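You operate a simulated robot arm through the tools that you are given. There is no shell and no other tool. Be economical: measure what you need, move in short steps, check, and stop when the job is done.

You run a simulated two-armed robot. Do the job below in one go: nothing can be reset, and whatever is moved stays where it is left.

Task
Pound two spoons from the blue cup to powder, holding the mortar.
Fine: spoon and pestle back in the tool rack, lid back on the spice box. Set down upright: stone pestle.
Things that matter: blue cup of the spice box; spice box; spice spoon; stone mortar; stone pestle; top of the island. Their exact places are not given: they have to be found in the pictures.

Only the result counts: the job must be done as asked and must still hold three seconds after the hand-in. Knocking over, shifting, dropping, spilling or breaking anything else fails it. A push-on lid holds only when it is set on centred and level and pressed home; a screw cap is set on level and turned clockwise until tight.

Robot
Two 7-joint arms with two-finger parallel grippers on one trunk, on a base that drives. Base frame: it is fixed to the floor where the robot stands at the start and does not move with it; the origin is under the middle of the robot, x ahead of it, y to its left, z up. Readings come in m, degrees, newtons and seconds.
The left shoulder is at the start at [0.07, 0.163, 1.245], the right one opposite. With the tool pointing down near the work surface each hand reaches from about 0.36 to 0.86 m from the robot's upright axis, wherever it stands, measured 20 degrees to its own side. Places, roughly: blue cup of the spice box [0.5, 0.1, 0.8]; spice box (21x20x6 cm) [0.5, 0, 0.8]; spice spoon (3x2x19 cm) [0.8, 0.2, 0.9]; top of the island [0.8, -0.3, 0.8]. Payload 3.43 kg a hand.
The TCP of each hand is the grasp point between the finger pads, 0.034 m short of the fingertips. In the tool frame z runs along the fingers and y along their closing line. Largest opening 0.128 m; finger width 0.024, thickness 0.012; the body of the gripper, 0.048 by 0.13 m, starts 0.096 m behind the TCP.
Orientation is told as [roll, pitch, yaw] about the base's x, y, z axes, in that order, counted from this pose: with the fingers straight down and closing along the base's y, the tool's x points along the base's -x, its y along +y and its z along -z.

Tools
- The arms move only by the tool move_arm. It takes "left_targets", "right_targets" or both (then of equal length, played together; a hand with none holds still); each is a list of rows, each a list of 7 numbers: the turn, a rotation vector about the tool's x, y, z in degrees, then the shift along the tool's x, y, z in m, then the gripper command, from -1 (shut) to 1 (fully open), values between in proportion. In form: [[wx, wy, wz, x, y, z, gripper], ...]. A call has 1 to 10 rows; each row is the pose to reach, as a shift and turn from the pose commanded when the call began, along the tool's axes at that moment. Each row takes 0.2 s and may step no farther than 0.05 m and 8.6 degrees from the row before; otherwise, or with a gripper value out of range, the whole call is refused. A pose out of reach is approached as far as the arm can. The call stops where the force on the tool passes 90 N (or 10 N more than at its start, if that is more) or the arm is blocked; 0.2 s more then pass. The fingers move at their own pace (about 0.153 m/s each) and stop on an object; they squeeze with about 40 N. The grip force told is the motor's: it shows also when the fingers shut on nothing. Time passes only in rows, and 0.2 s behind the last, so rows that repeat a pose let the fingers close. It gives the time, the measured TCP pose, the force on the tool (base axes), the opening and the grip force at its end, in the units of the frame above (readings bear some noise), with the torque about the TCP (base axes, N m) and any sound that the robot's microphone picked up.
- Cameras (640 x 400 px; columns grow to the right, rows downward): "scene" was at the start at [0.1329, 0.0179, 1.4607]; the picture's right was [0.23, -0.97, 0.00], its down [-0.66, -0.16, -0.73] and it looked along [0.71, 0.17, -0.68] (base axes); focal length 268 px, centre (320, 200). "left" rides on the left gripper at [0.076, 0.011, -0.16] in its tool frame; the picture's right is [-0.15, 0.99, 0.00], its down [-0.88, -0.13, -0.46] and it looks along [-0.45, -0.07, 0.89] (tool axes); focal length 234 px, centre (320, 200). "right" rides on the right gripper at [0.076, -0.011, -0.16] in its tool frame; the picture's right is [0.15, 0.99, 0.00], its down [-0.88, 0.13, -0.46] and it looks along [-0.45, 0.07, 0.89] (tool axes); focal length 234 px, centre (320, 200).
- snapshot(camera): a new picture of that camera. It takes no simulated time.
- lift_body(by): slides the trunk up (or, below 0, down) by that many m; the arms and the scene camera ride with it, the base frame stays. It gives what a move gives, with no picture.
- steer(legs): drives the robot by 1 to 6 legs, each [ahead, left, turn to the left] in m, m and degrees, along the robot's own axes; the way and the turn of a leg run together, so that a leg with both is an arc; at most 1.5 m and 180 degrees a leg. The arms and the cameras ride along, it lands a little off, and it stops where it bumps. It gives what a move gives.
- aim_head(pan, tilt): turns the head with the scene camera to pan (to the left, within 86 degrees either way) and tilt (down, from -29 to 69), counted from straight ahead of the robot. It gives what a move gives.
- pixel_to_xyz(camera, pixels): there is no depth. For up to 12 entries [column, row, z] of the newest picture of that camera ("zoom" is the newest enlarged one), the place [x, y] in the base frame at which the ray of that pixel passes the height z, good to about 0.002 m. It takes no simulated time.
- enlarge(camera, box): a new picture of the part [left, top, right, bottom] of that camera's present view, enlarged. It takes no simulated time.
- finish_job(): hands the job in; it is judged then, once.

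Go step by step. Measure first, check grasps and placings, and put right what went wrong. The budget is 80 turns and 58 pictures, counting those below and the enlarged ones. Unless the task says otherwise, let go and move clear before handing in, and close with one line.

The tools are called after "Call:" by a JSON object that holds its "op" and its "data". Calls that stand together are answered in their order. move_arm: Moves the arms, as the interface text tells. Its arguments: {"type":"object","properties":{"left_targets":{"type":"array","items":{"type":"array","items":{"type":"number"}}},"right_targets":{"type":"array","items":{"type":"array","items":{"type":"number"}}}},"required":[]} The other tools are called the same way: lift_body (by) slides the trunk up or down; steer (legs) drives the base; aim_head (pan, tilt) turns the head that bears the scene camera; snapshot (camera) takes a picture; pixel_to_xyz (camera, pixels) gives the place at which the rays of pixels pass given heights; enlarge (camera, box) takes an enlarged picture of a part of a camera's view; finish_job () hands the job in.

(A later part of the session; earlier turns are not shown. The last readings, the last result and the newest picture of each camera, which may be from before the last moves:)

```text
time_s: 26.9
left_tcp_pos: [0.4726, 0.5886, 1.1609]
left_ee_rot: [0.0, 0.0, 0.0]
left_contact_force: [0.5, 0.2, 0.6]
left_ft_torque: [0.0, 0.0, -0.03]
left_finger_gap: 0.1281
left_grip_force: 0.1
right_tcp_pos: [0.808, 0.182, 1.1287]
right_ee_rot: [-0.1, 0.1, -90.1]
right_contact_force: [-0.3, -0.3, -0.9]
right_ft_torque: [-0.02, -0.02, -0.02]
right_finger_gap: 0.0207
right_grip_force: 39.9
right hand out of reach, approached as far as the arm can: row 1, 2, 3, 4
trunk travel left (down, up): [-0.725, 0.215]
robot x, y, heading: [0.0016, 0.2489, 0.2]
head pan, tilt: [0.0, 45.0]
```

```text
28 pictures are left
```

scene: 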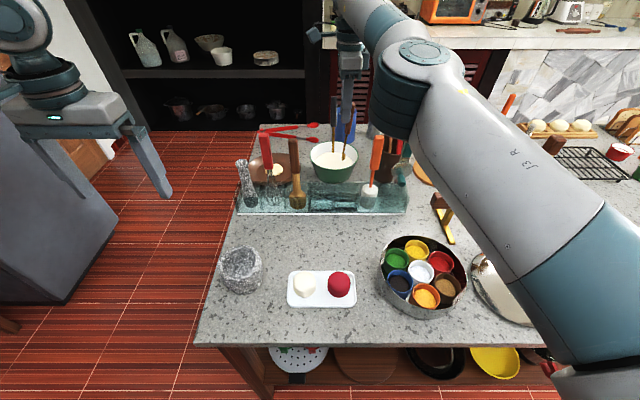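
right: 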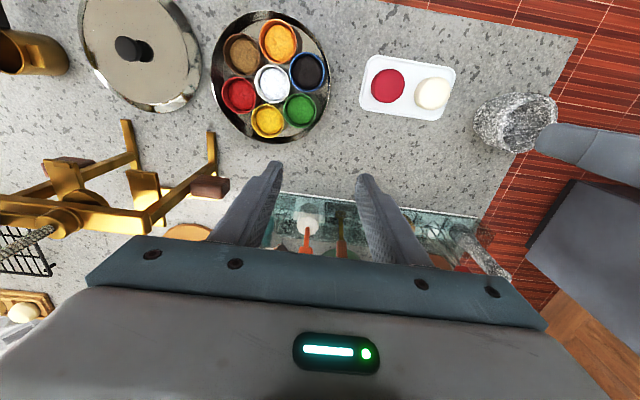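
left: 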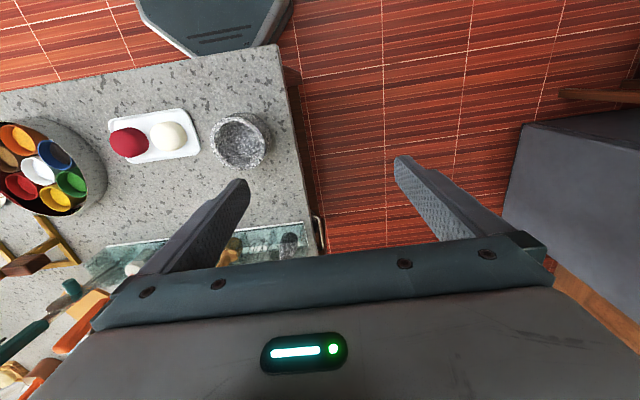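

The arm seems caught at full stretch. I'll raise the trunk 0.2 m so the spoon clears everything, then unfold it freely.

Call:
{"op": "lift_body", "data": {"by": 0.2}}

Call:
{"op": "move_arm", "data": {"right_targets": [[0, 0, 0, -0.04, -0.02, 0, -1], [0, 0, 0, -0.08, -0.04, 0, -1], [0, 0, 0, -0.12, -0.06, 0, -1], [0, 0, 0, -0.16, -0.08, 0, -1], [0, 0, 0, -0.2, -0.1, 0, -1]]}}

```text
time_s: 29.0
left_tcp_pos: [0.4709, 0.5877, 1.3619]
left_ee_rot: [0.0, 0.0, 0.0]
left_contact_force: [0.5, -0.5, -0.3]
left_ft_torque: [-0.01, -0.01, 0.01]
left_finger_gap: 0.1278
left_grip_force: 0.0
right_tcp_pos: [0.807, 0.1823, 1.3281]
right_ee_rot: [-0.2, 0.0, -90.0]
right_contact_force: [0.0, 0.4, -0.8]
right_ft_torque: [0.03, 0.01, -0.01]
right_finger_gap: 0.0207
right_grip_force: 40.7
trunk travel left (down, up): [-0.925, 0.015]
robot x, y, heading: [-0.0005, 0.2478, -0.2]
head pan, tilt: [0.0, 45.0]
```

```text
time_s: 30.2
left_tcp_pos: [0.4705, 0.5852, 1.3615]
left_ee_rot: [0.0, 0.0, 0.0]
left_contact_force: [-0.9, 0.2, -0.1]
left_ft_torque: [-0.01, -0.02, 0.0]
left_finger_gap: 0.1281
left_grip_force: 0.1
right_tcp_pos: [0.8236, 0.0293, 1.3427]
right_ee_rot: [-0.3, 0.1, -90.0]
right_contact_force: [-0.5, 0.6, -0.2]
right_ft_torque: [0.02, -0.01, -0.01]
right_finger_gap: 0.021
right_grip_force: 39.8
right hand out of reach, approached as far as the arm can: row 1, 2, 3, 4, 5
trunk travel left (down, up): [-0.925, 0.015]
robot x, y, heading: [-0.0006, 0.2537, -0.0]
head pan, tilt: [0.0, 45.0]
```

Still at the boundary. I'll tilt the tool forward, which brings the wrist back toward the shoulder.

Call:
{"op": "move_arm", "data": {"right_targets": [[-8, 0, 0, 0, -0.02, 0, -1], [-16, 0, 0, 0, -0.04, 0, -1], [-24, 0, 0, 0, -0.06, 0, -1], [-32, 0, 0, 0, -0.08, 0, -1], [-40, 0, 0, 0, -0.1, 0, -1], [-48, 0, 0, 0, -0.12, 0, -1]]}}

Call:
{"op": "snapshot", "data": {"camera": "scene"}}

```text
time_s: 31.8
left_tcp_pos: [0.4676, 0.5788, 1.3652]
left_ee_rot: [0.3, -0.3, -0.1]
left_contact_force: [0.1, -0.6, 1.2]
left_ft_torque: [0.09, -0.03, 0.0]
left_finger_gap: 0.1277
left_grip_force: 0.1
right_tcp_pos: [0.9528, -0.114, 1.5315]
right_ee_rot: [51.4, -1.5, -113.4]
right_contact_force: [-1.5, -2.1, -0.5]
right_ft_torque: [0.11, 0.01, 0.13]
right_finger_gap: 0.0208
right_grip_force: 40.4
right hand out of reach, approached as far as the arm can: row 1, 2, 3, 4, 5, 6
trunk travel left (down, up): [-0.925, 0.015]
robot x, y, heading: [-0.0003, 0.2504, -0.3]
head pan, tilt: [0.0, 45.0]
stopped in row 6 (right hand): the arm was blocked; the commanded pose is now the measured one
```

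```text
27 pictures are left
```

scene: 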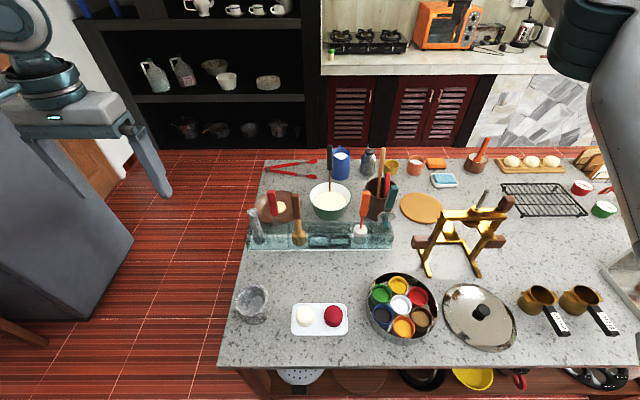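

The arm swung out to (0.95, -0.11, 1.53), nothing was touched, and the spoon is still held. Its configuration has changed, so I'll try retreating from here.

Call:
{"op": "move_arm", "data": {"right_targets": [[0, 0, 0, -0.015, -0.031, -0.019, -1], [0, 0, 0, -0.03, -0.062, -0.038, -1], [0, 0, 0, -0.045, -0.094, -0.057, -1], [0, 0, 0, -0.06, -0.125, -0.076, -1], [0, 0, 0, -0.075, -0.156, -0.096, -1], [0, 0, 0, -0.09, -0.187, -0.115, -1], [0, 0, 0, -0.104, -0.219, -0.134, -1], [0, 0, 0, -0.119, -0.25, -0.153, -1]]}}

```text
time_s: 33.6
left_tcp_pos: [0.4714, 0.588, 1.3623]
left_ee_rot: [0.0, -0.1, 0.1]
left_contact_force: [-0.3, -0.5, 0.0]
left_ft_torque: [0.04, -0.02, -0.01]
left_finger_gap: 0.1278
left_grip_force: 0.2
right_tcp_pos: [0.6565, -0.1074, 1.4335]
right_ee_rot: [51.2, -1.9, -113.2]
right_contact_force: [0.0, -0.3, -0.4]
right_ft_torque: [0.01, 0.01, 0.02]
right_finger_gap: 0.0206
right_grip_force: 40.1
trunk travel left (down, up): [-0.925, 0.015]
robot x, y, heading: [0.0007, 0.2515, -0.3]
head pan, tilt: [0.0, 45.0]
```

The arm is free again. I'll straighten the spoon over the blue cup and bring the trunk back down.

Call:
{"op": "move_arm", "data": {"right_targets": [[8.5, 0, 0, 0.0077, -0.026, -0.03, -1], [17, 0, 0, 0.0155, -0.052, -0.06, -1], [25.5, 0, 0, 0.0232, -0.078, -0.09, -1], [34, 0, 0, 0.031, -0.104, -0.12, -1], [42.5, 0, 0, 0.0387, -0.13, -0.15, -1], [51, 0, 0, 0.0465, -0.156, -0.18, -1]]}}

Call:
{"op": "move_arm", "data": {"right_targets": [[0, 0, -8, 0, 0, 0, -1], [0, 0, -16, 0, 0, 0, -1], [0, 0, -23.2, 0, 0, 0, -1]]}}

Call:
{"op": "lift_body", "data": {"by": -0.2}}

Call:
{"op": "snapshot", "data": {"camera": "scene"}}

```text
time_s: 35.0
left_tcp_pos: [0.4732, 0.5883, 1.3615]
left_ee_rot: [-0.1, 0.0, 0.1]
left_contact_force: [-0.1, -0.4, 0.2]
left_ft_torque: [-0.03, 0.02, -0.01]
left_finger_gap: 0.1279
left_grip_force: 0.0
right_tcp_pos: [0.4596, 0.0309, 1.4241]
right_ee_rot: [0.1, -2.0, -113.1]
right_contact_force: [0.3, -0.3, -1.0]
right_ft_torque: [0.0, 0.03, 0.04]
right_finger_gap: 0.0209
right_grip_force: 40.2
trunk travel left (down, up): [-0.925, 0.015]
robot x, y, heading: [0.0002, 0.2464, 0.4]
head pan, tilt: [0.0, 45.0]
```

```text
time_s: 35.8
left_tcp_pos: [0.4738, 0.5881, 1.3609]
left_ee_rot: [0.1, 0.0, 0.1]
left_contact_force: [-0.1, -0.6, 0.0]
left_ft_torque: [-0.02, 0.01, 0.0]
left_finger_gap: 0.128
left_grip_force: 0.1
right_tcp_pos: [0.4581, 0.032, 1.4232]
right_ee_rot: [-0.7, -1.8, -89.8]
right_contact_force: [-0.7, -0.6, 0.3]
right_ft_torque: [0.0, 0.02, 0.0]
right_finger_gap: 0.0208
right_grip_force: 40.3
trunk travel left (down, up): [-0.925, 0.015]
robot x, y, heading: [0.0012, 0.2457, -0.0]
head pan, tilt: [0.0, 45.0]
```

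```text
time_s: 38.0
left_tcp_pos: [0.4732, 0.5886, 1.1612]
left_ee_rot: [0.0, 0.0, 0.0]
left_contact_force: [-0.1, 0.2, 0.1]
left_ft_torque: [0.0, 0.0, 0.01]
left_finger_gap: 0.1279
left_grip_force: 0.1
right_tcp_pos: [0.4572, 0.0311, 1.2228]
right_ee_rot: [-0.6, -1.8, -90.0]
right_contact_force: [0.3, -0.8, -0.2]
right_ft_torque: [0.03, -0.03, 0.0]
right_finger_gap: 0.0209
right_grip_force: 40.1
trunk travel left (down, up): [-0.725, 0.215]
robot x, y, heading: [0.0008, 0.2531, 0.0]
head pan, tilt: [0.0, 45.0]
```

```text
26 pictures are left
```

scene: 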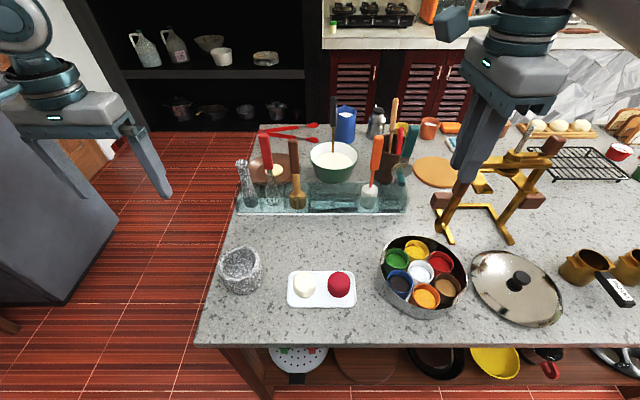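

I don't clearly see the spoon below the fingers in this view. I'll check the right camera.

Call:
{"op": "snapshot", "data": {"camera": "right"}}

Call:
{"op": "enlarge", "data": {"camera": "scene", "box": [400, 50, 560, 200]}}

```text
25 pictures are left
```

right: 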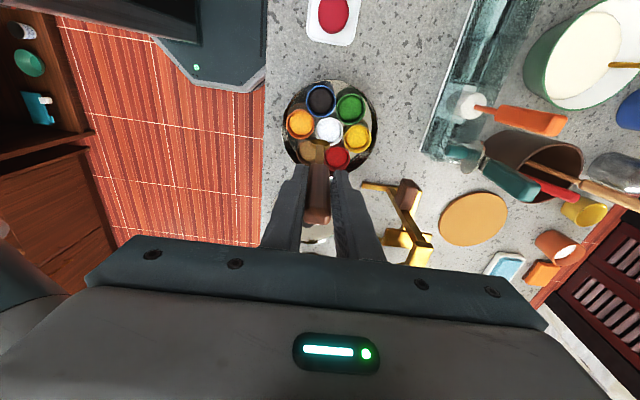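

```text
2.67 times, centred on (480, 125) of scene
```

zoom: 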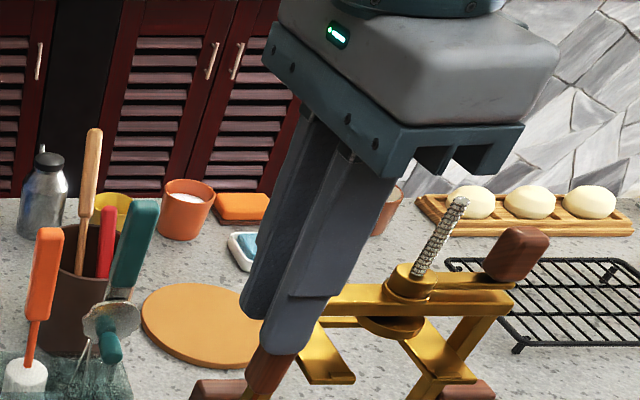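

The spoon is there (handle at (318,190) in the right view). I'll lower it to just above the blue cup with a 20-degree tilt and check.

Call:
{"op": "move_arm", "data": {"right_targets": [[0, 7, 0, -0.01, -0.002, 0.04, -1], [0, 14, 0, -0.02, -0.004, 0.08, -1], [0, 21.8, 0, -0.034, -0.005, 0.12, -1], [0, 21.8, 0, -0.034, -0.005, 0.148, -1]]}}

Call:
{"op": "enlarge", "data": {"camera": "scene", "box": [350, 180, 510, 320]}}

```text
time_s: 39.0
left_tcp_pos: [0.4746, 0.5892, 1.1601]
left_ee_rot: [0.1, 0.0, 0.1]
left_contact_force: [0.2, 0.2, 0.3]
left_ft_torque: [-0.02, -0.03, 0.01]
left_finger_gap: 0.1278
left_grip_force: 0.2
right_tcp_pos: [0.4515, -0.0057, 1.0733]
right_ee_rot: [-0.7, 19.9, -90.2]
right_contact_force: [0.2, 0.3, -0.4]
right_ft_torque: [-0.02, 0.0, 0.0]
right_finger_gap: 0.0209
right_grip_force: 39.7
trunk travel left (down, up): [-0.725, 0.215]
robot x, y, heading: [-0.0, 0.2492, -0.2]
head pan, tilt: [0.0, 45.0]
```

```text
2.86 times, centred on (430, 250) of scene
```

zoom: 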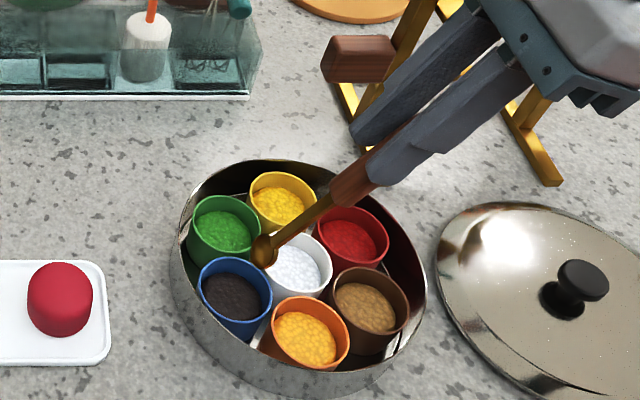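

Call:
{"op": "pixel_to_xyz", "data": {"camera": "zoom", "pixels": [[260, 250, 0.928], [260, 250, 0.94], [234, 292, 0.865], [232, 298, 0.85], [196, 292, 0.865], [273, 292, 0.865]]}}

```text
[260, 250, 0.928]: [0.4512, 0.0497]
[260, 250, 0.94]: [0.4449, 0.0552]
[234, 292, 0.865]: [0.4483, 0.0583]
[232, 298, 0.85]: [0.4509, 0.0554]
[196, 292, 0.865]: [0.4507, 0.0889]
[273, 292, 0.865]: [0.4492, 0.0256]
```

Bowl and cup are aligned to within 2 mm. Now I'll dip, scoop up and lift.

Call:
{"op": "move_arm", "data": {"right_targets": [[0, 0, 0, -0.0126, 0, 0.04, -1], [0, 0, 0, -0.0252, 0, 0.0781, -1], [0, 7, 0, -0.0424, 0, 0.0814, -1], [0, 14, 0, -0.059, 0, 0.086, -1], [0, 20, 0, -0.074, 0, 0.0923, -1], [0, 27, 0, -0.0876, 0, 0.0916, -1], [0, 35, 0, -0.0992, 0, 0.0884, -1], [0, 42, 0, -0.1066, 0, 0.0794, -1], [0, 48, 0, -0.1077, 0, 0.0619, -1]]}}

Call:
{"op": "enlarge", "data": {"camera": "scene", "box": [350, 180, 510, 320]}}

```text
time_s: 41.0
left_tcp_pos: [0.4735, 0.5876, 1.1606]
left_ee_rot: [0.0, 0.1, 0.2]
left_contact_force: [-0.3, 0.0, -0.6]
left_ft_torque: [0.0, 0.02, -0.03]
left_finger_gap: 0.128
left_grip_force: 0.1
right_tcp_pos: [0.4493, -0.088, 0.9813]
right_ee_rot: [-1.7, 68.1, -91.7]
right_contact_force: [0.2, 0.7, 0.1]
right_ft_torque: [0.03, 0.0, 0.0]
right_finger_gap: 0.0207
right_grip_force: 39.7
trunk travel left (down, up): [-0.725, 0.215]
robot x, y, heading: [0.0012, 0.2505, 0.0]
head pan, tilt: [0.0, 45.0]
```

```text
2.86 times, centred on (430, 250) of scene
```

zoom: 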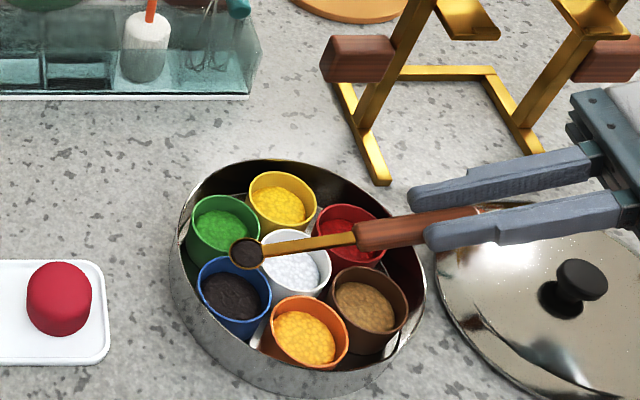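

The bowl is loaded with dark powder. I'll measure the mortar rim for the dump.

Call:
{"op": "enlarge", "data": {"camera": "scene", "box": [190, 220, 310, 310]}}

Call:
{"op": "pixel_to_xyz", "data": {"camera": "left", "pixels": [[240, 114, 0.89], [240, 163, 0.89], [211, 138, 0.89], [266, 138, 0.89], [240, 138, 0.84]]}}

```text
4.44 times, centred on (250, 265) of scene
```

zoom: 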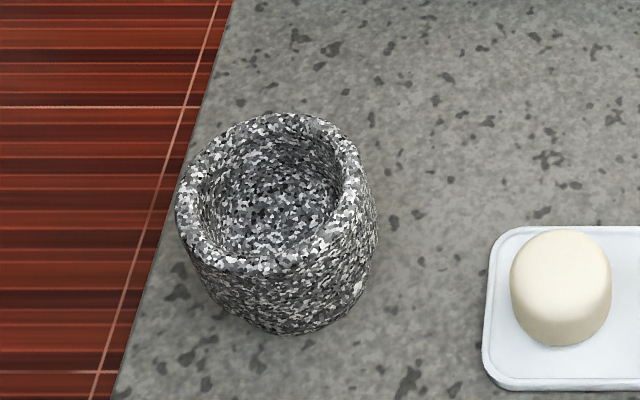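

```text
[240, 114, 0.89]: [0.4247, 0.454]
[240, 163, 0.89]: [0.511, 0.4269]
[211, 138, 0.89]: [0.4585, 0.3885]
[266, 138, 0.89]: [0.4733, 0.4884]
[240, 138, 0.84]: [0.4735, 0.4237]
```

Call:
{"op": "pixel_to_xyz", "data": {"camera": "zoom", "pixels": [[270, 192, 0.9], [270, 192, 0.89], [270, 192, 0.88], [176, 205, 0.89], [364, 190, 0.89], [275, 112, 0.89], [262, 275, 0.89], [285, 334, 0.82], [212, 290, 0.82], [372, 270, 0.82], [272, 195, 0.85], [200, 320, 0.82]]}}

```text
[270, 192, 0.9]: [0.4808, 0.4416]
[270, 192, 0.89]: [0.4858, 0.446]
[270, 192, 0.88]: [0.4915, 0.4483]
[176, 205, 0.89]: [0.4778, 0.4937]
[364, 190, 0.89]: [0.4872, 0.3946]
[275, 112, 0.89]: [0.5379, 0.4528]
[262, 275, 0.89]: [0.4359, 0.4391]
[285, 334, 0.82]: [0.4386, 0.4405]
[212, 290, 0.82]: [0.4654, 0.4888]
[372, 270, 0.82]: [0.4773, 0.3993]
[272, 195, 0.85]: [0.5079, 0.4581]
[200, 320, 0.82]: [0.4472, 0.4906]
```

The mortar centre is about (0.480, 0.443) with its rim near 0.90. I'll raise, level the spoon a bit more, and carry it over.

Call:
{"op": "move_arm", "data": {"right_targets": [[0, 4, 0, 0.042, 0, -0.017, -1], [0, 8, 0, 0.074, 0, -0.03, -1], [0, 8, 0, 0.0917, 0.003, 0.0137, -1], [0, 8, 0, 0.1093, 0.006, 0.0573, -1], [0, 8, 0, 0.127, 0.01, 0.1009, -1], [0, 8, 0, 0.1446, 0.013, 0.1446, -1], [0, 8, 0, 0.1623, 0.016, 0.1882, -1], [0, 8, 0, 0.1799, 0.02, 0.2319, -1], [0, 8, 0, 0.1976, 0.023, 0.2754, -1], [0, 8, 0, 0.2152, 0.026, 0.3191, -1]]}}

Call:
{"op": "enlarge", "data": {"camera": "scene", "box": [180, 160, 420, 320]}}

```text
time_s: 43.2
left_tcp_pos: [0.4751, 0.5899, 1.16]
left_ee_rot: [-0.1, 0.1, 0.1]
left_contact_force: [0.2, 0.1, -0.4]
left_ft_torque: [0.01, 0.02, -0.03]
left_finger_gap: 0.1284
left_grip_force: 0.1
right_tcp_pos: [0.4754, 0.2912, 1.0606]
right_ee_rot: [-2.8, 75.8, -92.7]
right_contact_force: [0.4, -0.2, -0.8]
right_ft_torque: [0.0, 0.02, -0.01]
right_finger_gap: 0.0209
right_grip_force: 40.5
trunk travel left (down, up): [-0.725, 0.215]
robot x, y, heading: [0.005, 0.2493, 0.1]
head pan, tilt: [0.0, 45.0]
```

```text
2.50 times, centred on (300, 240) of scene
```

zoom: 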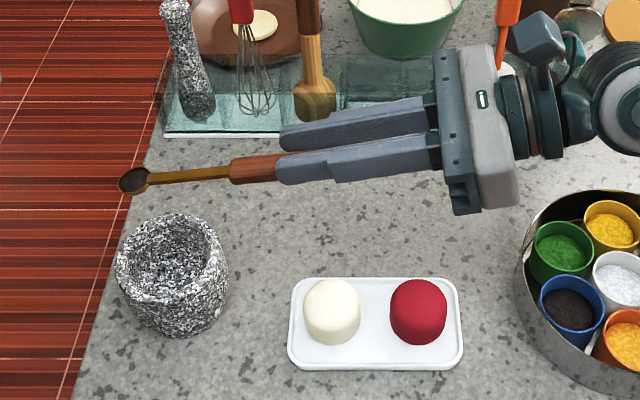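

Call:
{"op": "pixel_to_xyz", "data": {"camera": "zoom", "pixels": [[133, 180, 1.023], [133, 180, 1.01], [169, 257, 0.9], [117, 262, 0.9], [222, 256, 0.9], [175, 213, 0.9], [165, 303, 0.9]]}}

```text
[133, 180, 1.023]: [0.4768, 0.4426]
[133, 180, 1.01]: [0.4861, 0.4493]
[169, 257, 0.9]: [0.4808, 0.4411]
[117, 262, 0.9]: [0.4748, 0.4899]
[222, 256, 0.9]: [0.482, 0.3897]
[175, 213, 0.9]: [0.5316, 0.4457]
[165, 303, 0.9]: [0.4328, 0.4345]
```

The bowl is over the mortar centre. I'll lower it and tip it back to empty, moving the left hand aside at the same time.

Call:
{"op": "move_arm", "data": {"right_targets": [[0, 0, 0, -0.0437, 0.003, 0.0109, -1], [0, 0, 0, -0.0873, 0.003, 0.0218, -1], [0, -8, 0, -0.0751, 0.003, 0.0208, -1], [0, -16, 0, -0.054, 0.003, 0.0253, -1], [0, -24, 0, -0.0339, 0.003, 0.0326, -1], [0, -32, 0, -0.015, 0.003, 0.0427, -1], [0, -40, 0, 0.0024, 0.003, 0.0554, -1], [0, -48, 0, 0.0175, 0.003, 0.0703, -1], [0, -56, 0, 0.0311, 0.003, 0.0871, -1], [0, -64, 0, 0.0419, 0.003, 0.1058, -1]], "left_targets": [[0, 0, 0, 0, 0.04, 0, 1], [0, 0, 0, 0, 0.08, 0, 1], [0, 0, 0, 0, 0.12, 0, 1], [0, 0, 0, 0, 0.14, 0, 1], [0, 0, 0, 0, 0.14, 0, 1], [0, 0, 0, 0, 0.14, 0, 1], [0, 0, 0, 0, 0.14, 0, 1], [0, 0, 0, 0, 0.14, 0, 1], [0, 0, 0, 0, 0.14, 0, 1], [0, 0, 0, 0, 0.14, 0, 1]]}}

Call:
{"op": "enlarge", "data": {"camera": "scene", "box": [180, 160, 420, 320]}}

```text
time_s: 45.4
left_tcp_pos: [0.4731, 0.7319, 1.1596]
left_ee_rot: [-0.2, 0.0, 0.1]
left_contact_force: [-0.6, 0.3, -0.5]
left_ft_torque: [-0.04, -0.02, 0.0]
left_finger_gap: 0.1282
left_grip_force: 0.0
right_tcp_pos: [0.4789, 0.4045, 1.0761]
right_ee_rot: [-0.6, 11.7, -90.0]
right_contact_force: [0.0, 0.3, -0.2]
right_ft_torque: [-0.05, -0.02, -0.01]
right_finger_gap: 0.0209
right_grip_force: 40.1
trunk travel left (down, up): [-0.725, 0.215]
robot x, y, heading: [-0.0017, 0.2485, -0.1]
head pan, tilt: [0.0, 45.0]
```

```text
2.50 times, centred on (300, 240) of scene
```

zoom: 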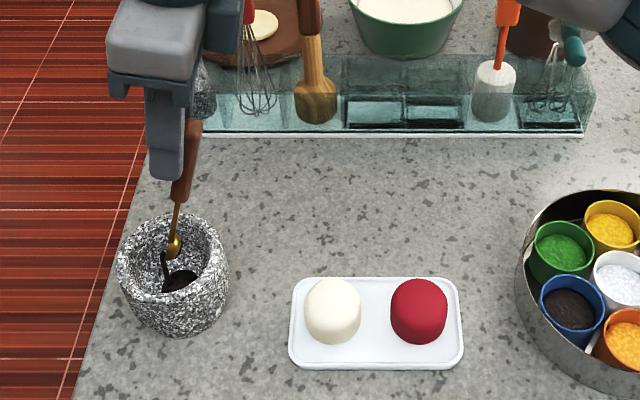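

Powder is falling into the mortar. I'll tip further to empty the bowl fully, then rise and head back.

Call:
{"op": "move_arm", "data": {"right_targets": [[0, -8, 0, 0.0209, 0, 0.0019, -1], [0, -16, 0, 0.0418, 0, 0.0063, -1], [0, -24, 0, 0.062, 0, 0.0137, -1], [0, -32, 0, 0.081, 0, 0.0238, -1], [0, -32, 0, 0.081, 0, 0.0238, -1], [0, -24, 0, 0.0718, 0, 0.0011, -1], [0, -16, 0, 0.0516, 0, -0.0237, -1], [0, -8, 0, 0.0243, 0, -0.0397, -1], [0, 0, 0, -0.0099, 0, -0.047, -1], [0, 8, 0, -0.0442, 0, -0.0543, -1]]}}

Call:
{"op": "enlarge", "data": {"camera": "scene", "box": [180, 140, 420, 320]}}

```text
time_s: 47.6
left_tcp_pos: [0.4737, 0.7252, 1.1624]
left_ee_rot: [0.1, 0.0, 0.1]
left_contact_force: [0.4, -0.1, -0.9]
left_ft_torque: [0.04, 0.02, -0.02]
left_finger_gap: 0.128
left_grip_force: 0.1
right_tcp_pos: [0.4802, 0.3456, 1.1195]
right_ee_rot: [-0.6, 20.3, -90.2]
right_contact_force: [0.9, -0.6, 0.5]
right_ft_torque: [0.04, 0.02, 0.02]
right_finger_gap: 0.0207
right_grip_force: 39.9
right hand out of reach, approached as far as the arm can: row 4, 5
trunk travel left (down, up): [-0.725, 0.215]
robot x, y, heading: [0.0005, 0.2484, -0.1]
head pan, tilt: [0.0, 45.0]
```

```text
2.22 times, centred on (300, 230) of scene
```

zoom: 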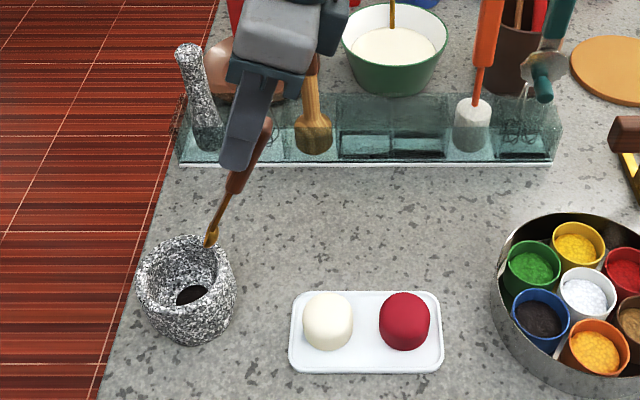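

The first spoonful is in the mortar and the spoon is empty. I'll return over the blue cup.

Call:
{"op": "move_arm", "data": {"right_targets": [[0, 0, 0, -0.0432, -0.0036, -0.0096, -1], [0, 0, 0, -0.0864, -0.0072, -0.0192, -1], [0, 0, 0, -0.1296, -0.0108, -0.0288, -1], [0, 0, 0, -0.1729, -0.0144, -0.0384, -1], [0, 0, 0, -0.2161, -0.0179, -0.048, -1], [0, 0, 0, -0.2593, -0.0215, -0.0576, -1], [0, 0, 0, -0.3025, -0.0251, -0.0672, -1], [0, 0, 0, -0.3457, -0.0287, -0.0768, -1], [0, 0, 0, -0.3457, -0.0287, -0.0768, -1]]}}

```text
time_s: 49.6
left_tcp_pos: [0.4719, 0.7289, 1.1606]
left_ee_rot: [-0.1, 0.1, 0.0]
left_contact_force: [0.8, 0.0, 0.4]
left_ft_torque: [-0.03, -0.01, 0.01]
left_finger_gap: 0.128
left_grip_force: 0.0
right_tcp_pos: [0.4519, -0.0022, 1.0734]
right_ee_rot: [-0.7, 19.9, -90.2]
right_contact_force: [1.0, 1.0, -0.2]
right_ft_torque: [-0.03, 0.06, -0.03]
right_finger_gap: 0.0206
right_grip_force: 39.5
trunk travel left (down, up): [-0.725, 0.215]
robot x, y, heading: [0.0041, 0.2483, 0.0]
head pan, tilt: [0.0, 45.0]
```

The pose matches the first dip, so I'll repeat the scoop a touch deeper.

Call:
{"op": "move_arm", "data": {"right_targets": [[0, 0, 0, -0.0136, 0, 0.04, -1], [0, 0, 0, -0.0272, 0, 0.0805, -1], [0, 7, 0, -0.0449, 0, 0.0838, -1], [0, 14, 0, -0.0615, 0, 0.0884, -1], [0, 20, 0, -0.076, 0, 0.094, -1], [0, 27, 0, -0.089, 0, 0.0925, -1], [0, 35, 0, -0.1002, 0, 0.0884, -1], [0, 42, 0, -0.1076, 0, 0.0794, -1], [0, 48, 0, -0.1087, 0, 0.0619, -1]]}}

Call:
{"op": "enlarge", "data": {"camera": "scene", "box": [350, 180, 510, 320]}}

```text
time_s: 51.6
left_tcp_pos: [0.4737, 0.7283, 1.1609]
left_ee_rot: [0.0, 0.0, 0.2]
left_contact_force: [0.3, -0.5, 0.1]
left_ft_torque: [0.0, 0.0, 0.0]
left_finger_gap: 0.1279
left_grip_force: 0.1
right_tcp_pos: [0.45, -0.086, 0.9787]
right_ee_rot: [-1.6, 68.2, -91.5]
right_contact_force: [-0.1, 0.5, -0.2]
right_ft_torque: [-0.01, 0.03, 0.04]
right_finger_gap: 0.0207
right_grip_force: 40.2
trunk travel left (down, up): [-0.725, 0.215]
robot x, y, heading: [0.0019, 0.2496, 0.2]
head pan, tilt: [0.0, 45.0]
```

```text
2.86 times, centred on (430, 250) of scene
```

zoom: 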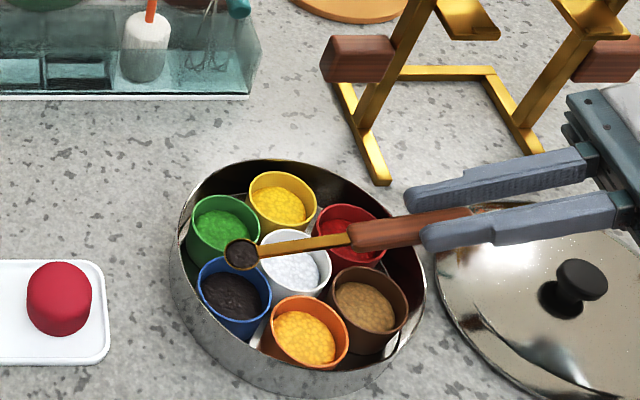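

The second scoop is loaded. I'll carry it to the mortar and empty it exactly as before.

Call:
{"op": "move_arm", "data": {"right_targets": [[0, 4, 0, 0.042, 0, -0.017, -1], [0, 8, 0, 0.074, 0, -0.03, -1], [0, 8, 0, 0.0917, 0.003, 0.0137, -1], [0, 8, 0, 0.1093, 0.006, 0.0573, -1], [0, 8, 0, 0.127, 0.01, 0.1009, -1], [0, 8, 0, 0.1446, 0.013, 0.1446, -1], [0, 8, 0, 0.1623, 0.016, 0.1882, -1], [0, 8, 0, 0.1799, 0.02, 0.2319, -1], [0, 8, 0, 0.1976, 0.023, 0.2754, -1], [0, 8, 0, 0.2152, 0.026, 0.3191, -1]]}}

Call:
{"op": "move_arm", "data": {"right_targets": [[0, 0, 0, -0.0437, 0.003, 0.0109, -1], [0, 0, 0, -0.0873, 0.003, 0.0218, -1], [0, -8, 0, -0.0751, 0.003, 0.0208, -1], [0, -16, 0, -0.054, 0.003, 0.0253, -1], [0, -24, 0, -0.0339, 0.003, 0.0326, -1], [0, -32, 0, -0.015, 0.003, 0.0427, -1], [0, -40, 0, 0.0024, 0.003, 0.0554, -1], [0, -48, 0, 0.0175, 0.003, 0.0703, -1], [0, -56, 0, 0.0311, 0.003, 0.0871, -1], [0, -64, 0, 0.0419, 0.003, 0.1058, -1]]}}

Call:
{"op": "move_arm", "data": {"right_targets": [[0, -8, 0, 0.0209, 0, 0.0019, -1], [0, -16, 0, 0.0418, 0, 0.0063, -1], [0, -24, 0, 0.062, 0, 0.0137, -1], [0, -28, 0, 0.0715, 0, 0.019, -1], [0, -28, 0, 0.0715, 0, 0.019, -1], [0, -24, 0, 0.0718, 0, 0.0011, -1], [0, -16, 0, 0.0516, 0, -0.0237, -1], [0, -8, 0, 0.0243, 0, -0.0397, -1], [0, 0, 0, -0.0099, 0, -0.047, -1], [0, 8, 0, -0.0442, 0, -0.0543, -1]]}}

Call:
{"op": "snapshot", "data": {"camera": "scene"}}

```text
time_s: 53.8
left_tcp_pos: [0.4742, 0.7292, 1.1604]
left_ee_rot: [-0.1, 0.1, -0.1]
left_contact_force: [0.2, 0.5, -0.1]
left_ft_torque: [-0.01, 0.02, -0.04]
left_finger_gap: 0.1278
left_grip_force: 0.0
right_tcp_pos: [0.4748, 0.2924, 1.06]
right_ee_rot: [-2.9, 75.9, -92.6]
right_contact_force: [0.3, 1.0, 0.1]
right_ft_torque: [-0.01, -0.03, -0.01]
right_finger_gap: 0.0207
right_grip_force: 39.7
trunk travel left (down, up): [-0.725, 0.215]
robot x, y, heading: [0.0005, 0.2511, 0.0]
head pan, tilt: [0.0, 45.0]
```

```text
time_s: 56.0
left_tcp_pos: [0.472, 0.7296, 1.159]
left_ee_rot: [-0.2, 0.0, 0.0]
left_contact_force: [-0.4, 1.4, -0.5]
left_ft_torque: [-0.04, 0.03, -0.01]
left_finger_gap: 0.128
left_grip_force: 0.1
right_tcp_pos: [0.4787, 0.4075, 1.075]
right_ee_rot: [-0.5, 11.8, -90.2]
right_contact_force: [0.1, 1.0, -0.8]
right_ft_torque: [-0.04, -0.03, 0.02]
right_finger_gap: 0.0208
right_grip_force: 40.0
trunk travel left (down, up): [-0.725, 0.215]
robot x, y, heading: [0.0016, 0.2537, 0.3]
head pan, tilt: [0.0, 45.0]
```

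```text
time_s: 58.2
left_tcp_pos: [0.4725, 0.7247, 1.1617]
left_ee_rot: [0.1, 0.1, 0.1]
left_contact_force: [0.0, -0.5, -0.1]
left_ft_torque: [0.08, 0.0, 0.01]
left_finger_gap: 0.1278
left_grip_force: 0.1
right_tcp_pos: [0.4801, 0.3473, 1.1199]
right_ee_rot: [-0.7, 20.4, -90.3]
right_contact_force: [-0.1, 0.3, -0.2]
right_ft_torque: [0.05, 0.01, 0.01]
right_finger_gap: 0.0206
right_grip_force: 40.4
trunk travel left (down, up): [-0.725, 0.215]
robot x, y, heading: [0.0013, 0.2529, 0.0]
head pan, tilt: [0.0, 45.0]
```

```text
16 pictures are left
```

scene: 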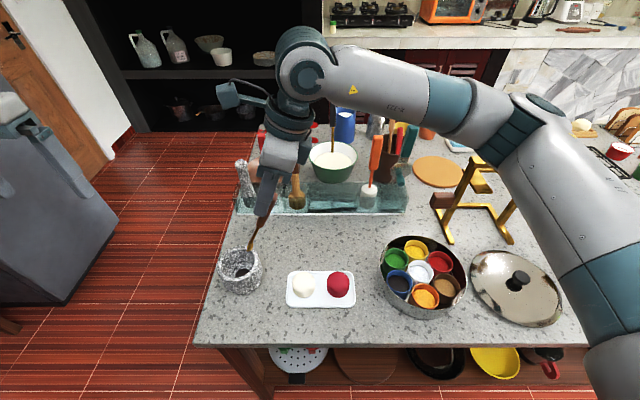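

Two spoons are in the mortar. Now I'll turn the spoon back to its original orientation for return to its slot.

Call:
{"op": "move_arm", "data": {"right_targets": [[0, -7, 0, -0.02, 0.007, -0.011, -1], [0, -14, 0, -0.04, 0.014, -0.022, -1], [0, -20.4, 0, -0.0596, 0.02, -0.0323, -1]]}}

Call:
{"op": "move_arm", "data": {"right_targets": [[0, 0, -8.5, 0, 0, 0, -1], [0, 0, -17, 0, 0, 0, -1], [0, 0, -25.5, 0, 0, 0, -1], [0, 0, -34, 0, 0, 0, -1], [0, 0, -42.5, 0, 0, 0, -1], [0, 0, -51, 0, 0, 0, -1], [0, 0, -59.5, 0, 0, 0, -1], [0, 0, -68, 0, 0, 0, -1], [0, 0, -76.5, 0, 0, 0, -1], [0, 0, -85, 0, 0, 0, -1]]}}

Call:
{"op": "move_arm", "data": {"right_targets": [[0, 0, -5, 0, 0, 0, -1]]}}

```text
time_s: 59.0
left_tcp_pos: [0.4726, 0.729, 1.1618]
left_ee_rot: [-0.1, -0.1, 0.1]
left_contact_force: [0.7, 0.7, 0.9]
left_ft_torque: [-0.01, 0.0, 0.0]
left_finger_gap: 0.1281
left_grip_force: 0.1
right_tcp_pos: [0.499, 0.2843, 1.129]
right_ee_rot: [-0.7, -0.5, -90.0]
right_contact_force: [-0.1, 0.3, 0.3]
right_ft_torque: [-0.01, -0.01, -0.02]
right_finger_gap: 0.0208
right_grip_force: 40.1
trunk travel left (down, up): [-0.725, 0.215]
robot x, y, heading: [0.0001, 0.2483, -0.2]
head pan, tilt: [0.0, 45.0]
```

```text
time_s: 61.2
left_tcp_pos: [0.4724, 0.7284, 1.1609]
left_ee_rot: [0.1, 0.0, 0.1]
left_contact_force: [0.3, 0.1, 0.7]
left_ft_torque: [-0.03, 0.01, -0.01]
left_finger_gap: 0.1278
left_grip_force: 0.0
right_tcp_pos: [0.5008, 0.283, 1.1275]
right_ee_rot: [-0.5, 0.7, -4.9]
right_contact_force: [0.4, -0.5, -1.3]
right_ft_torque: [-0.02, 0.02, -0.02]
right_finger_gap: 0.0208
right_grip_force: 39.9
trunk travel left (down, up): [-0.725, 0.215]
robot x, y, heading: [0.001, 0.2478, -0.1]
head pan, tilt: [0.0, 45.0]
```

```text
time_s: 61.6
left_tcp_pos: [0.4731, 0.7273, 1.1613]
left_ee_rot: [0.0, 0.1, 0.1]
left_contact_force: [0.2, 1.1, 0.7]
left_ft_torque: [-0.01, 0.01, -0.01]
left_finger_gap: 0.1277
left_grip_force: 0.1
right_tcp_pos: [0.5012, 0.2827, 1.1272]
right_ee_rot: [-0.4, 0.7, 0.0]
right_contact_force: [-0.2, 0.4, -0.7]
right_ft_torque: [0.02, 0.0, -0.04]
right_finger_gap: 0.0209
right_grip_force: 40.1
trunk travel left (down, up): [-0.725, 0.215]
robot x, y, heading: [0.0043, 0.2473, -0.2]
head pan, tilt: [0.0, 45.0]
```

Orientation is restored. I'll move to just above the spoon's slot.

Call:
{"op": "move_arm", "data": {"right_targets": [[0, 0, 0, -0.035, -0.03, 0, -1], [0, 0, 0, -0.07, -0.06, 0, -1], [0, 0, 0, -0.105, -0.09, 0, -1], [0, 0, 0, -0.145, -0.1117, 0, -1], [0, 0, 0, -0.185, -0.1117, 0.01, -1], [0, 0, 0, -0.22, -0.1117, 0.015, -1], [0, 0, 0, -0.247, -0.1117, 0.025, -1], [0, 0, 0, -0.247, -0.1117, 0.025, -1]]}}

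Call:
{"op": "enlarge", "data": {"camera": "right", "box": [200, 60, 440, 220]}}

```text
time_s: 63.4
left_tcp_pos: [0.472, 0.7268, 1.1605]
left_ee_rot: [0.0, 0.0, 0.2]
left_contact_force: [0.1, 0.7, 0.5]
left_ft_torque: [-0.01, -0.01, -0.01]
left_finger_gap: 0.1277
left_grip_force: 0.0
right_tcp_pos: [0.7512, 0.1723, 1.1022]
right_ee_rot: [-0.4, 0.6, 0.0]
right_contact_force: [-0.6, -0.3, -0.7]
right_ft_torque: [-0.01, 0.0, -0.01]
right_finger_gap: 0.0207
right_grip_force: 40.1
trunk travel left (down, up): [-0.725, 0.215]
robot x, y, heading: [0.0002, 0.2516, 0.1]
head pan, tilt: [0.0, 45.0]
```

```text
2.50 times, centred on (320, 140) of right
```

zoom: 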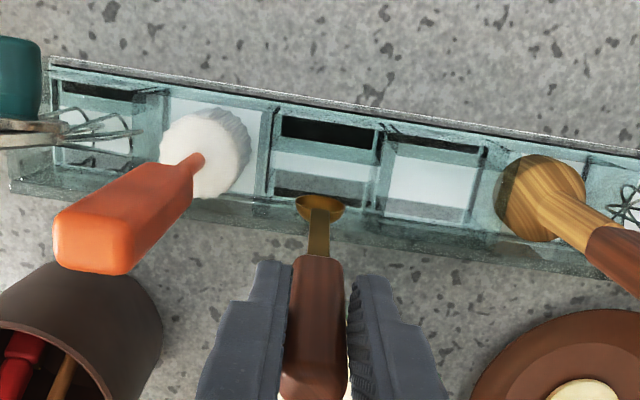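

Call:
{"op": "pixel_to_xyz", "data": {"camera": "zoom", "pixels": [[318, 206, 0.948], [320, 207, 0.83], [325, 115, 0.83], [275, 170, 0.83], [375, 185, 0.83], [322, 97, 0.82], [330, 213, 0.9], [330, 240, 0.9], [330, 130, 0.9]]}}

```text
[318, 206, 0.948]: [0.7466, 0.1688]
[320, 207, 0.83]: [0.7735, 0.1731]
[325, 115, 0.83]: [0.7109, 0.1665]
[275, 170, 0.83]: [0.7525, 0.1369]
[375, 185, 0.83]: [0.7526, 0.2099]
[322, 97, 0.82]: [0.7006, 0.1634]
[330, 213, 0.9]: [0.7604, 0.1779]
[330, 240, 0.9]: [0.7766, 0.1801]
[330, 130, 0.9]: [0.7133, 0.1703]
```

The slot floor spans x 0.711–0.774 and y 0.137–0.21, and the bowl is above it. I'll insert with the original lean.

Call:
{"op": "move_arm", "data": {"right_targets": [[0, 0, 0, 0.007, 0, 0.03, -1], [0, 0, 0, 0.006, 0, 0.07, -1], [0, 4.5, 0, 0, 0, 0.085, -1], [0, 8.5, 0, -0.006, 0, 0.095, -1], [0, 8.5, 0, -0.006, 0, 0.1035, -1]]}}

Call:
{"op": "enlarge", "data": {"camera": "scene", "box": [220, 100, 440, 230]}}

```text
time_s: 64.6
left_tcp_pos: [0.4701, 0.7276, 1.1619]
left_ee_rot: [0.0, -0.1, 0.2]
left_contact_force: [0.0, 1.0, 0.0]
left_ft_torque: [0.05, -0.01, 0.0]
left_finger_gap: 0.1282
left_grip_force: 0.0
right_tcp_pos: [0.7532, 0.1723, 1.0006]
right_ee_rot: [-0.3, 8.8, -0.1]
right_contact_force: [10.3, 1.2, 15.8]
right_ft_torque: [0.22, -1.44, -0.01]
right_finger_gap: 0.0209
right_grip_force: 40.4
trunk travel left (down, up): [-0.725, 0.215]
robot x, y, heading: [0.0032, 0.2501, 0.2]
head pan, tilt: [0.0, 45.0]
```

```text
2.91 times, centred on (330, 165) of scene
```

zoom: 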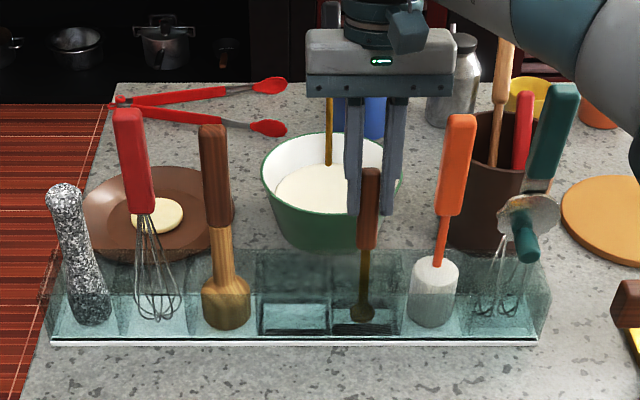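

The spoon is seated (16 N contact). I'll release, rise, and retreat toward the robot without going too high.

Call:
{"op": "move_arm", "data": {"right_targets": [[0, 0, 0, 0, 0, 0, -0.2], [0, 0, 0, 0, 0, 0, -0.2], [0, 0, 0, 0.005, 0, -0.037, -0.2], [0, 0, 0, 0.0122, 0, -0.079, -0.2], [0, -8.5, 0, 0.05, 0, -0.073, -0.2], [0, -8.5, 0, 0.095, 0, -0.066, -0.2], [0, -8.5, 0, 0.14, 0, -0.059, -0.2], [0, -8.5, 0, 0.185, 0, -0.052, -0.2], [0, -8.5, 0, 0.23, 0, -0.045, -0.2]]}}

Call:
{"op": "snapshot", "data": {"camera": "scene"}}

```text
time_s: 66.6
left_tcp_pos: [0.4728, 0.728, 1.1612]
left_ee_rot: [-0.1, -0.1, 0.2]
left_contact_force: [0.1, -0.7, 0.8]
left_ft_torque: [-0.02, -0.03, 0.02]
left_finger_gap: 0.128
left_grip_force: 0.0
right_tcp_pos: [0.5301, 0.1739, 1.0791]
right_ee_rot: [-0.5, 0.6, 0.1]
right_contact_force: [-0.1, 0.6, -0.6]
right_ft_torque: [0.0, -0.02, -0.02]
right_finger_gap: 0.0514
right_grip_force: 0.1
trunk travel left (down, up): [-0.725, 0.215]
robot x, y, heading: [0.0034, 0.25, -0.2]
head pan, tilt: [0.0, 45.0]
```

```text
13 pictures are left
```

scene: 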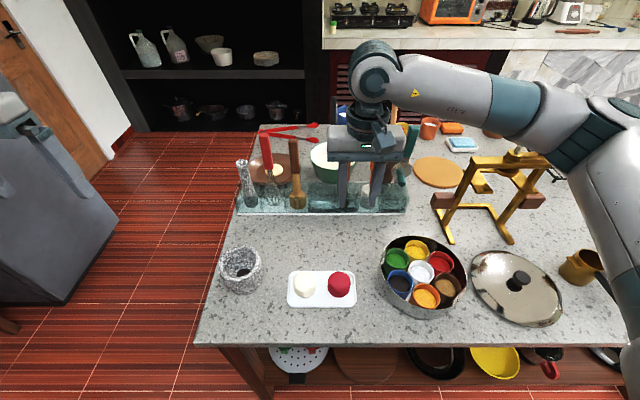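

The spoon is back in its slot. Next is the pestle: I'll use the left hand for it and hold the mortar with the right. I'll locate the pestle.

Call:
{"op": "enlarge", "data": {"camera": "scene", "box": [220, 130, 380, 230]}}

Call:
{"op": "pixel_to_xyz", "data": {"camera": "scene", "pixels": [[242, 162, 0.98], [242, 162, 1.0], [242, 162, 1.02], [251, 203, 0.84], [251, 203, 0.86], [236, 213, 0.82], [247, 183, 0.92]]}}

```text
4.00 times, centred on (300, 180) of scene
```

zoom: 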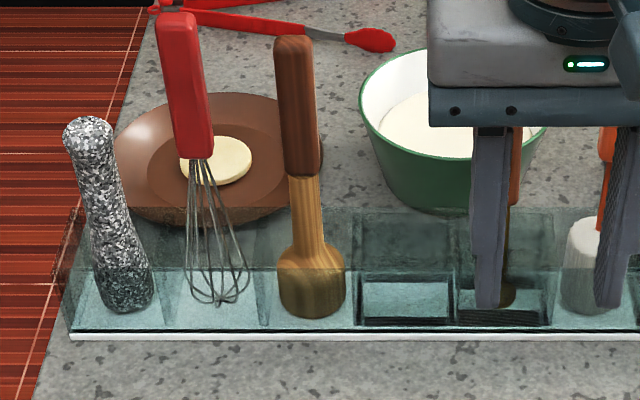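

```text
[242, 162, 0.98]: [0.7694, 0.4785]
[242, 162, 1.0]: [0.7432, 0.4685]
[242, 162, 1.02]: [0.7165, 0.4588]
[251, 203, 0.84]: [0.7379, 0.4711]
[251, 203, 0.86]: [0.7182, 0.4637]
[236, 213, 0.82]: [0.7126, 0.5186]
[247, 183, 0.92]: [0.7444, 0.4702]
```

The pestle stands with its base at (0.737, 0.470) and top near (0.762, 0.473, 0.985), leaning back. The whisk is close on its right, so I'll turn the left hand 90 degrees to keep its narrow side toward the whisk.

Call:
{"op": "move_arm", "data": {"left_targets": [[0, 0, 8.5, 0, -0.01, 0, 1], [0, 0, 17, 0, -0.02, 0, 1], [0, 0, 25.5, 0, -0.03, 0, 0.5], [0, 0, 34, 0, -0.04, 0, 0.5], [0, 0, 42.5, 0, -0.05, 0, 0.2], [0, 0, 51, 0, -0.06, 0, 0.2], [0, 0, 59.5, 0, -0.07, 0, 0.2], [0, 0, 68, 0, -0.08, 0, 0.2], [0, 0, 76.5, 0, -0.09, 0, 0.2], [0, 0, 85, 0, -0.1, 0, 0.2]]}}

Call:
{"op": "pixel_to_xyz", "data": {"camera": "zoom", "pixels": [[177, 20, 1.04], [177, 20, 1.06], [177, 20, 1.08], [88, 125, 0.98], [88, 125, 1.0], [65, 140, 0.98], [112, 130, 0.98], [130, 305, 0.83], [92, 180, 0.94], [72, 190, 0.94], [122, 185, 0.94]]}}

```text
time_s: 68.8
left_tcp_pos: [0.4723, 0.6278, 1.1605]
left_ee_rot: [0.1, -0.1, -85.0]
left_contact_force: [0.4, 0.3, -0.3]
left_ft_torque: [-0.01, 0.02, -0.01]
left_finger_gap: 0.0767
left_grip_force: 0.1
right_tcp_pos: [0.532, 0.1724, 1.0788]
right_ee_rot: [-0.4, 0.7, 0.0]
right_contact_force: [1.4, -0.3, -0.3]
right_ft_torque: [-0.02, 0.02, 0.01]
right_finger_gap: 0.0513
right_grip_force: 0.0
trunk travel left (down, up): [-0.725, 0.215]
robot x, y, heading: [0.0008, 0.2463, 0.1]
head pan, tilt: [0.0, 45.0]
```

```text
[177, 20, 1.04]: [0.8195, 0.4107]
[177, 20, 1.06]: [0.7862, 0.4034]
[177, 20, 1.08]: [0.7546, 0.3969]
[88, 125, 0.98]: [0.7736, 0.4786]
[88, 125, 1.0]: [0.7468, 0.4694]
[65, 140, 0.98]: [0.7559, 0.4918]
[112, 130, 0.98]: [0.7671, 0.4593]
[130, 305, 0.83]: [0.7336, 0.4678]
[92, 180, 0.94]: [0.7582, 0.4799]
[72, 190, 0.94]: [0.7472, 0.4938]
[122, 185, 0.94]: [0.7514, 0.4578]
```

Finishing the turn, I'll bring the left hand above the pestle.

Call:
{"op": "move_arm", "data": {"left_targets": [[0, 0, 5, -0.015, 0.038, 0, 0.2], [0, 0, 5, -0.03, 0.076, 0, 0.2], [0, 0, 5, -0.046, 0.114, 0, 0.2], [0, 0, 5, -0.062, 0.152, 0, 0.2], [0, 0, 5, -0.078, 0.19, 0.01, 0.2], [0, 0, 5, -0.094, 0.228, 0.025, 0.2], [0, 0, 5, -0.11, 0.266, 0.04, 0.2], [0, 0, 5, -0.123, 0.297, 0.055, 0.2], [0, 0, 5, -0.126, 0.3, 0.075, 0.2]]}}

Call:
{"op": "enlarge", "data": {"camera": "left", "box": [200, 60, 440, 220]}}

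```text
time_s: 70.8
left_tcp_pos: [0.7245, 0.557, 1.1001]
left_ee_rot: [0.1, 0.0, -89.8]
left_contact_force: [0.2, -0.3, -0.6]
left_ft_torque: [-0.04, 0.01, 0.03]
left_finger_gap: 0.0768
left_grip_force: 0.0
left hand out of reach, approached as far as the arm can: row 7, 8, 9
right_tcp_pos: [0.5326, 0.173, 1.0771]
right_ee_rot: [-0.5, 0.6, 0.1]
right_contact_force: [-0.3, -0.5, 0.1]
right_ft_torque: [-0.03, 0.03, -0.01]
right_finger_gap: 0.0513
right_grip_force: 0.1
trunk travel left (down, up): [-0.725, 0.215]
robot x, y, heading: [0.0006, 0.247, -0.1]
head pan, tilt: [0.0, 45.0]
```

```text
2.50 times, centred on (320, 140) of left
```

zoom: 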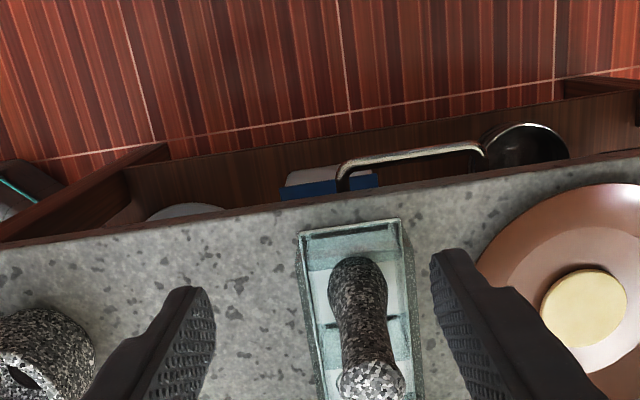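

With a 90-degree turn the left arm can't reach that far. I'll back off and turn the hand back to yaw 0, then tilt it slightly away from the whisk instead.

Call:
{"op": "move_arm", "data": {"left_targets": [[0, 0, 0, 0, -0.03, 0, 0.2], [0, 0, 0, 0, -0.06, 0, 0.2], [0, 0, -8, 0, -0.1, 0, 0.2], [0, 0, -16, 0, -0.14, 0, 0.2], [0, 0, -24, 0, -0.14, 0, 0.2], [0, 0, -32, 0, -0.14, 0, 0.2], [0, 0, -40, 0, -0.14, 0, 0.2]]}}

```text
time_s: 72.4
left_tcp_pos: [0.5819, 0.5586, 1.1005]
left_ee_rot: [0.0, 0.0, -49.8]
left_contact_force: [-0.6, 0.2, 0.1]
left_ft_torque: [-0.03, 0.0, 0.01]
left_finger_gap: 0.0769
left_grip_force: 0.0
right_tcp_pos: [0.5309, 0.172, 1.0791]
right_ee_rot: [-0.4, 0.5, 0.0]
right_contact_force: [-1.2, -0.2, 0.5]
right_ft_torque: [-0.01, 0.0, 0.04]
right_finger_gap: 0.0511
right_grip_force: 0.1
trunk travel left (down, up): [-0.725, 0.215]
robot x, y, heading: [0.0013, 0.2466, 0.1]
head pan, tilt: [0.0, 45.0]
```

Call:
{"op": "move_arm", "data": {"left_targets": [[0, 0, -8.4, 0, 0, 0, 0.0], [0, 0, -16.8, 0, 0, 0, 0.0], [0, 0, -25.2, 0, 0, 0, 0.0], [0, 0, -33.6, 0, 0, 0, 0.0], [0, 0, -42, 0, 0, 0, 0.0], [0, 0, -49.8, 0, 0, 0, 0.0]]}}

Call:
{"op": "move_arm", "data": {"left_targets": [[0, 0, 0, -0.035, -0.018, 0, 0.0], [0, 0, 0, -0.07, -0.036, 0, 0.0], [0, 0, 0, -0.105, -0.054, 0, 0.0], [0, 0, 0, -0.14, -0.07, 0, 0.0], [0, 0, 0, -0.165, -0.077, 0, 0.0], [-6, 0, 0, -0.17, -0.077, 0, 0.0]]}}

Call:
{"op": "enlarge", "data": {"camera": "left", "box": [200, 60, 440, 220]}}

```text
time_s: 73.8
left_tcp_pos: [0.581, 0.5577, 1.1015]
left_ee_rot: [0.0, 0.1, 0.0]
left_contact_force: [-0.3, -0.5, -0.3]
left_ft_torque: [-0.01, 0.02, 0.01]
left_finger_gap: 0.064
left_grip_force: 0.1
right_tcp_pos: [0.5315, 0.172, 1.0787]
right_ee_rot: [-0.5, 0.6, 0.1]
right_contact_force: [-0.2, -0.2, 0.8]
right_ft_torque: [-0.01, 0.0, -0.01]
right_finger_gap: 0.051
right_grip_force: 0.0
trunk travel left (down, up): [-0.725, 0.215]
robot x, y, heading: [0.0013, 0.248, -0.1]
head pan, tilt: [0.0, 45.0]
```

```text
time_s: 75.2
left_tcp_pos: [0.6938, 0.5281, 1.1083]
left_ee_rot: [5.9, -0.1, 0.0]
left_contact_force: [-0.6, 0.4, -0.1]
left_ft_torque: [0.01, -0.04, 0.0]
left_finger_gap: 0.0643
left_grip_force: 0.1
left hand out of reach, approached as far as the arm can: row 4, 5, 6
right_tcp_pos: [0.5315, 0.172, 1.0772]
right_ee_rot: [-0.4, 0.7, 0.1]
right_contact_force: [-0.1, 0.7, -1.0]
right_ft_torque: [-0.03, 0.02, 0.0]
right_finger_gap: 0.0514
right_grip_force: 0.0
trunk travel left (down, up): [-0.725, 0.215]
robot x, y, heading: [-0.0012, 0.2512, 0.1]
head pan, tilt: [0.0, 45.0]
```

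```text
2.50 times, centred on (320, 140) of left
```

zoom: 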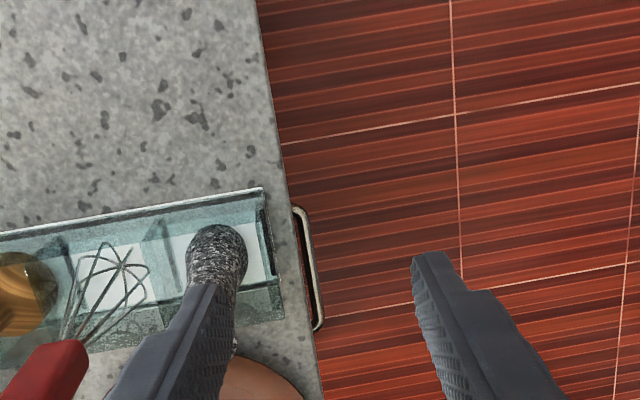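

The reach at this height is limited; near the surface the arm reaches farther, so raising the trunk should help. I'll retreat, raise the trunk 0.2 m, and approach with the arm lower relative to the shoulder.

Call:
{"op": "move_arm", "data": {"left_targets": [[6, 0, 0, 0.03, 0, 0, 0.0], [6, 0, 0, 0.07, 0, 0, 0.0], [6, 0, 0, 0.11, 0, 0, 0.0]]}}

Call:
{"op": "lift_body", "data": {"by": 0.2}}

```text
time_s: 76.0
left_tcp_pos: [0.5812, 0.5257, 1.1103]
left_ee_rot: [-0.1, -0.2, -0.1]
left_contact_force: [-0.4, 1.1, 1.6]
left_ft_torque: [-0.01, 0.01, 0.0]
left_finger_gap: 0.064
left_grip_force: 0.0
right_tcp_pos: [0.5304, 0.1724, 1.0795]
right_ee_rot: [-0.4, 0.7, 0.0]
right_contact_force: [-1.3, 0.6, 1.0]
right_ft_torque: [0.01, 0.01, 0.02]
right_finger_gap: 0.051
right_grip_force: 0.0
trunk travel left (down, up): [-0.725, 0.215]
robot x, y, heading: [-0.0011, 0.2481, 0.2]
head pan, tilt: [0.0, 45.0]
```

```text
time_s: 78.2
left_tcp_pos: [0.5828, 0.5247, 1.3092]
left_ee_rot: [0.0, 0.1, -0.2]
left_contact_force: [-0.4, -0.1, -0.2]
left_ft_torque: [0.01, 0.0, 0.0]
left_finger_gap: 0.0639
left_grip_force: 0.0
right_tcp_pos: [0.5315, 0.1732, 1.2777]
right_ee_rot: [-0.5, 0.7, 0.0]
right_contact_force: [0.3, -0.6, 0.0]
right_ft_torque: [-0.05, 0.0, -0.04]
right_finger_gap: 0.0511
right_grip_force: 0.1
trunk travel left (down, up): [-0.925, 0.015]
robot x, y, heading: [0.0026, 0.2515, -0.1]
head pan, tilt: [0.0, 45.0]
```

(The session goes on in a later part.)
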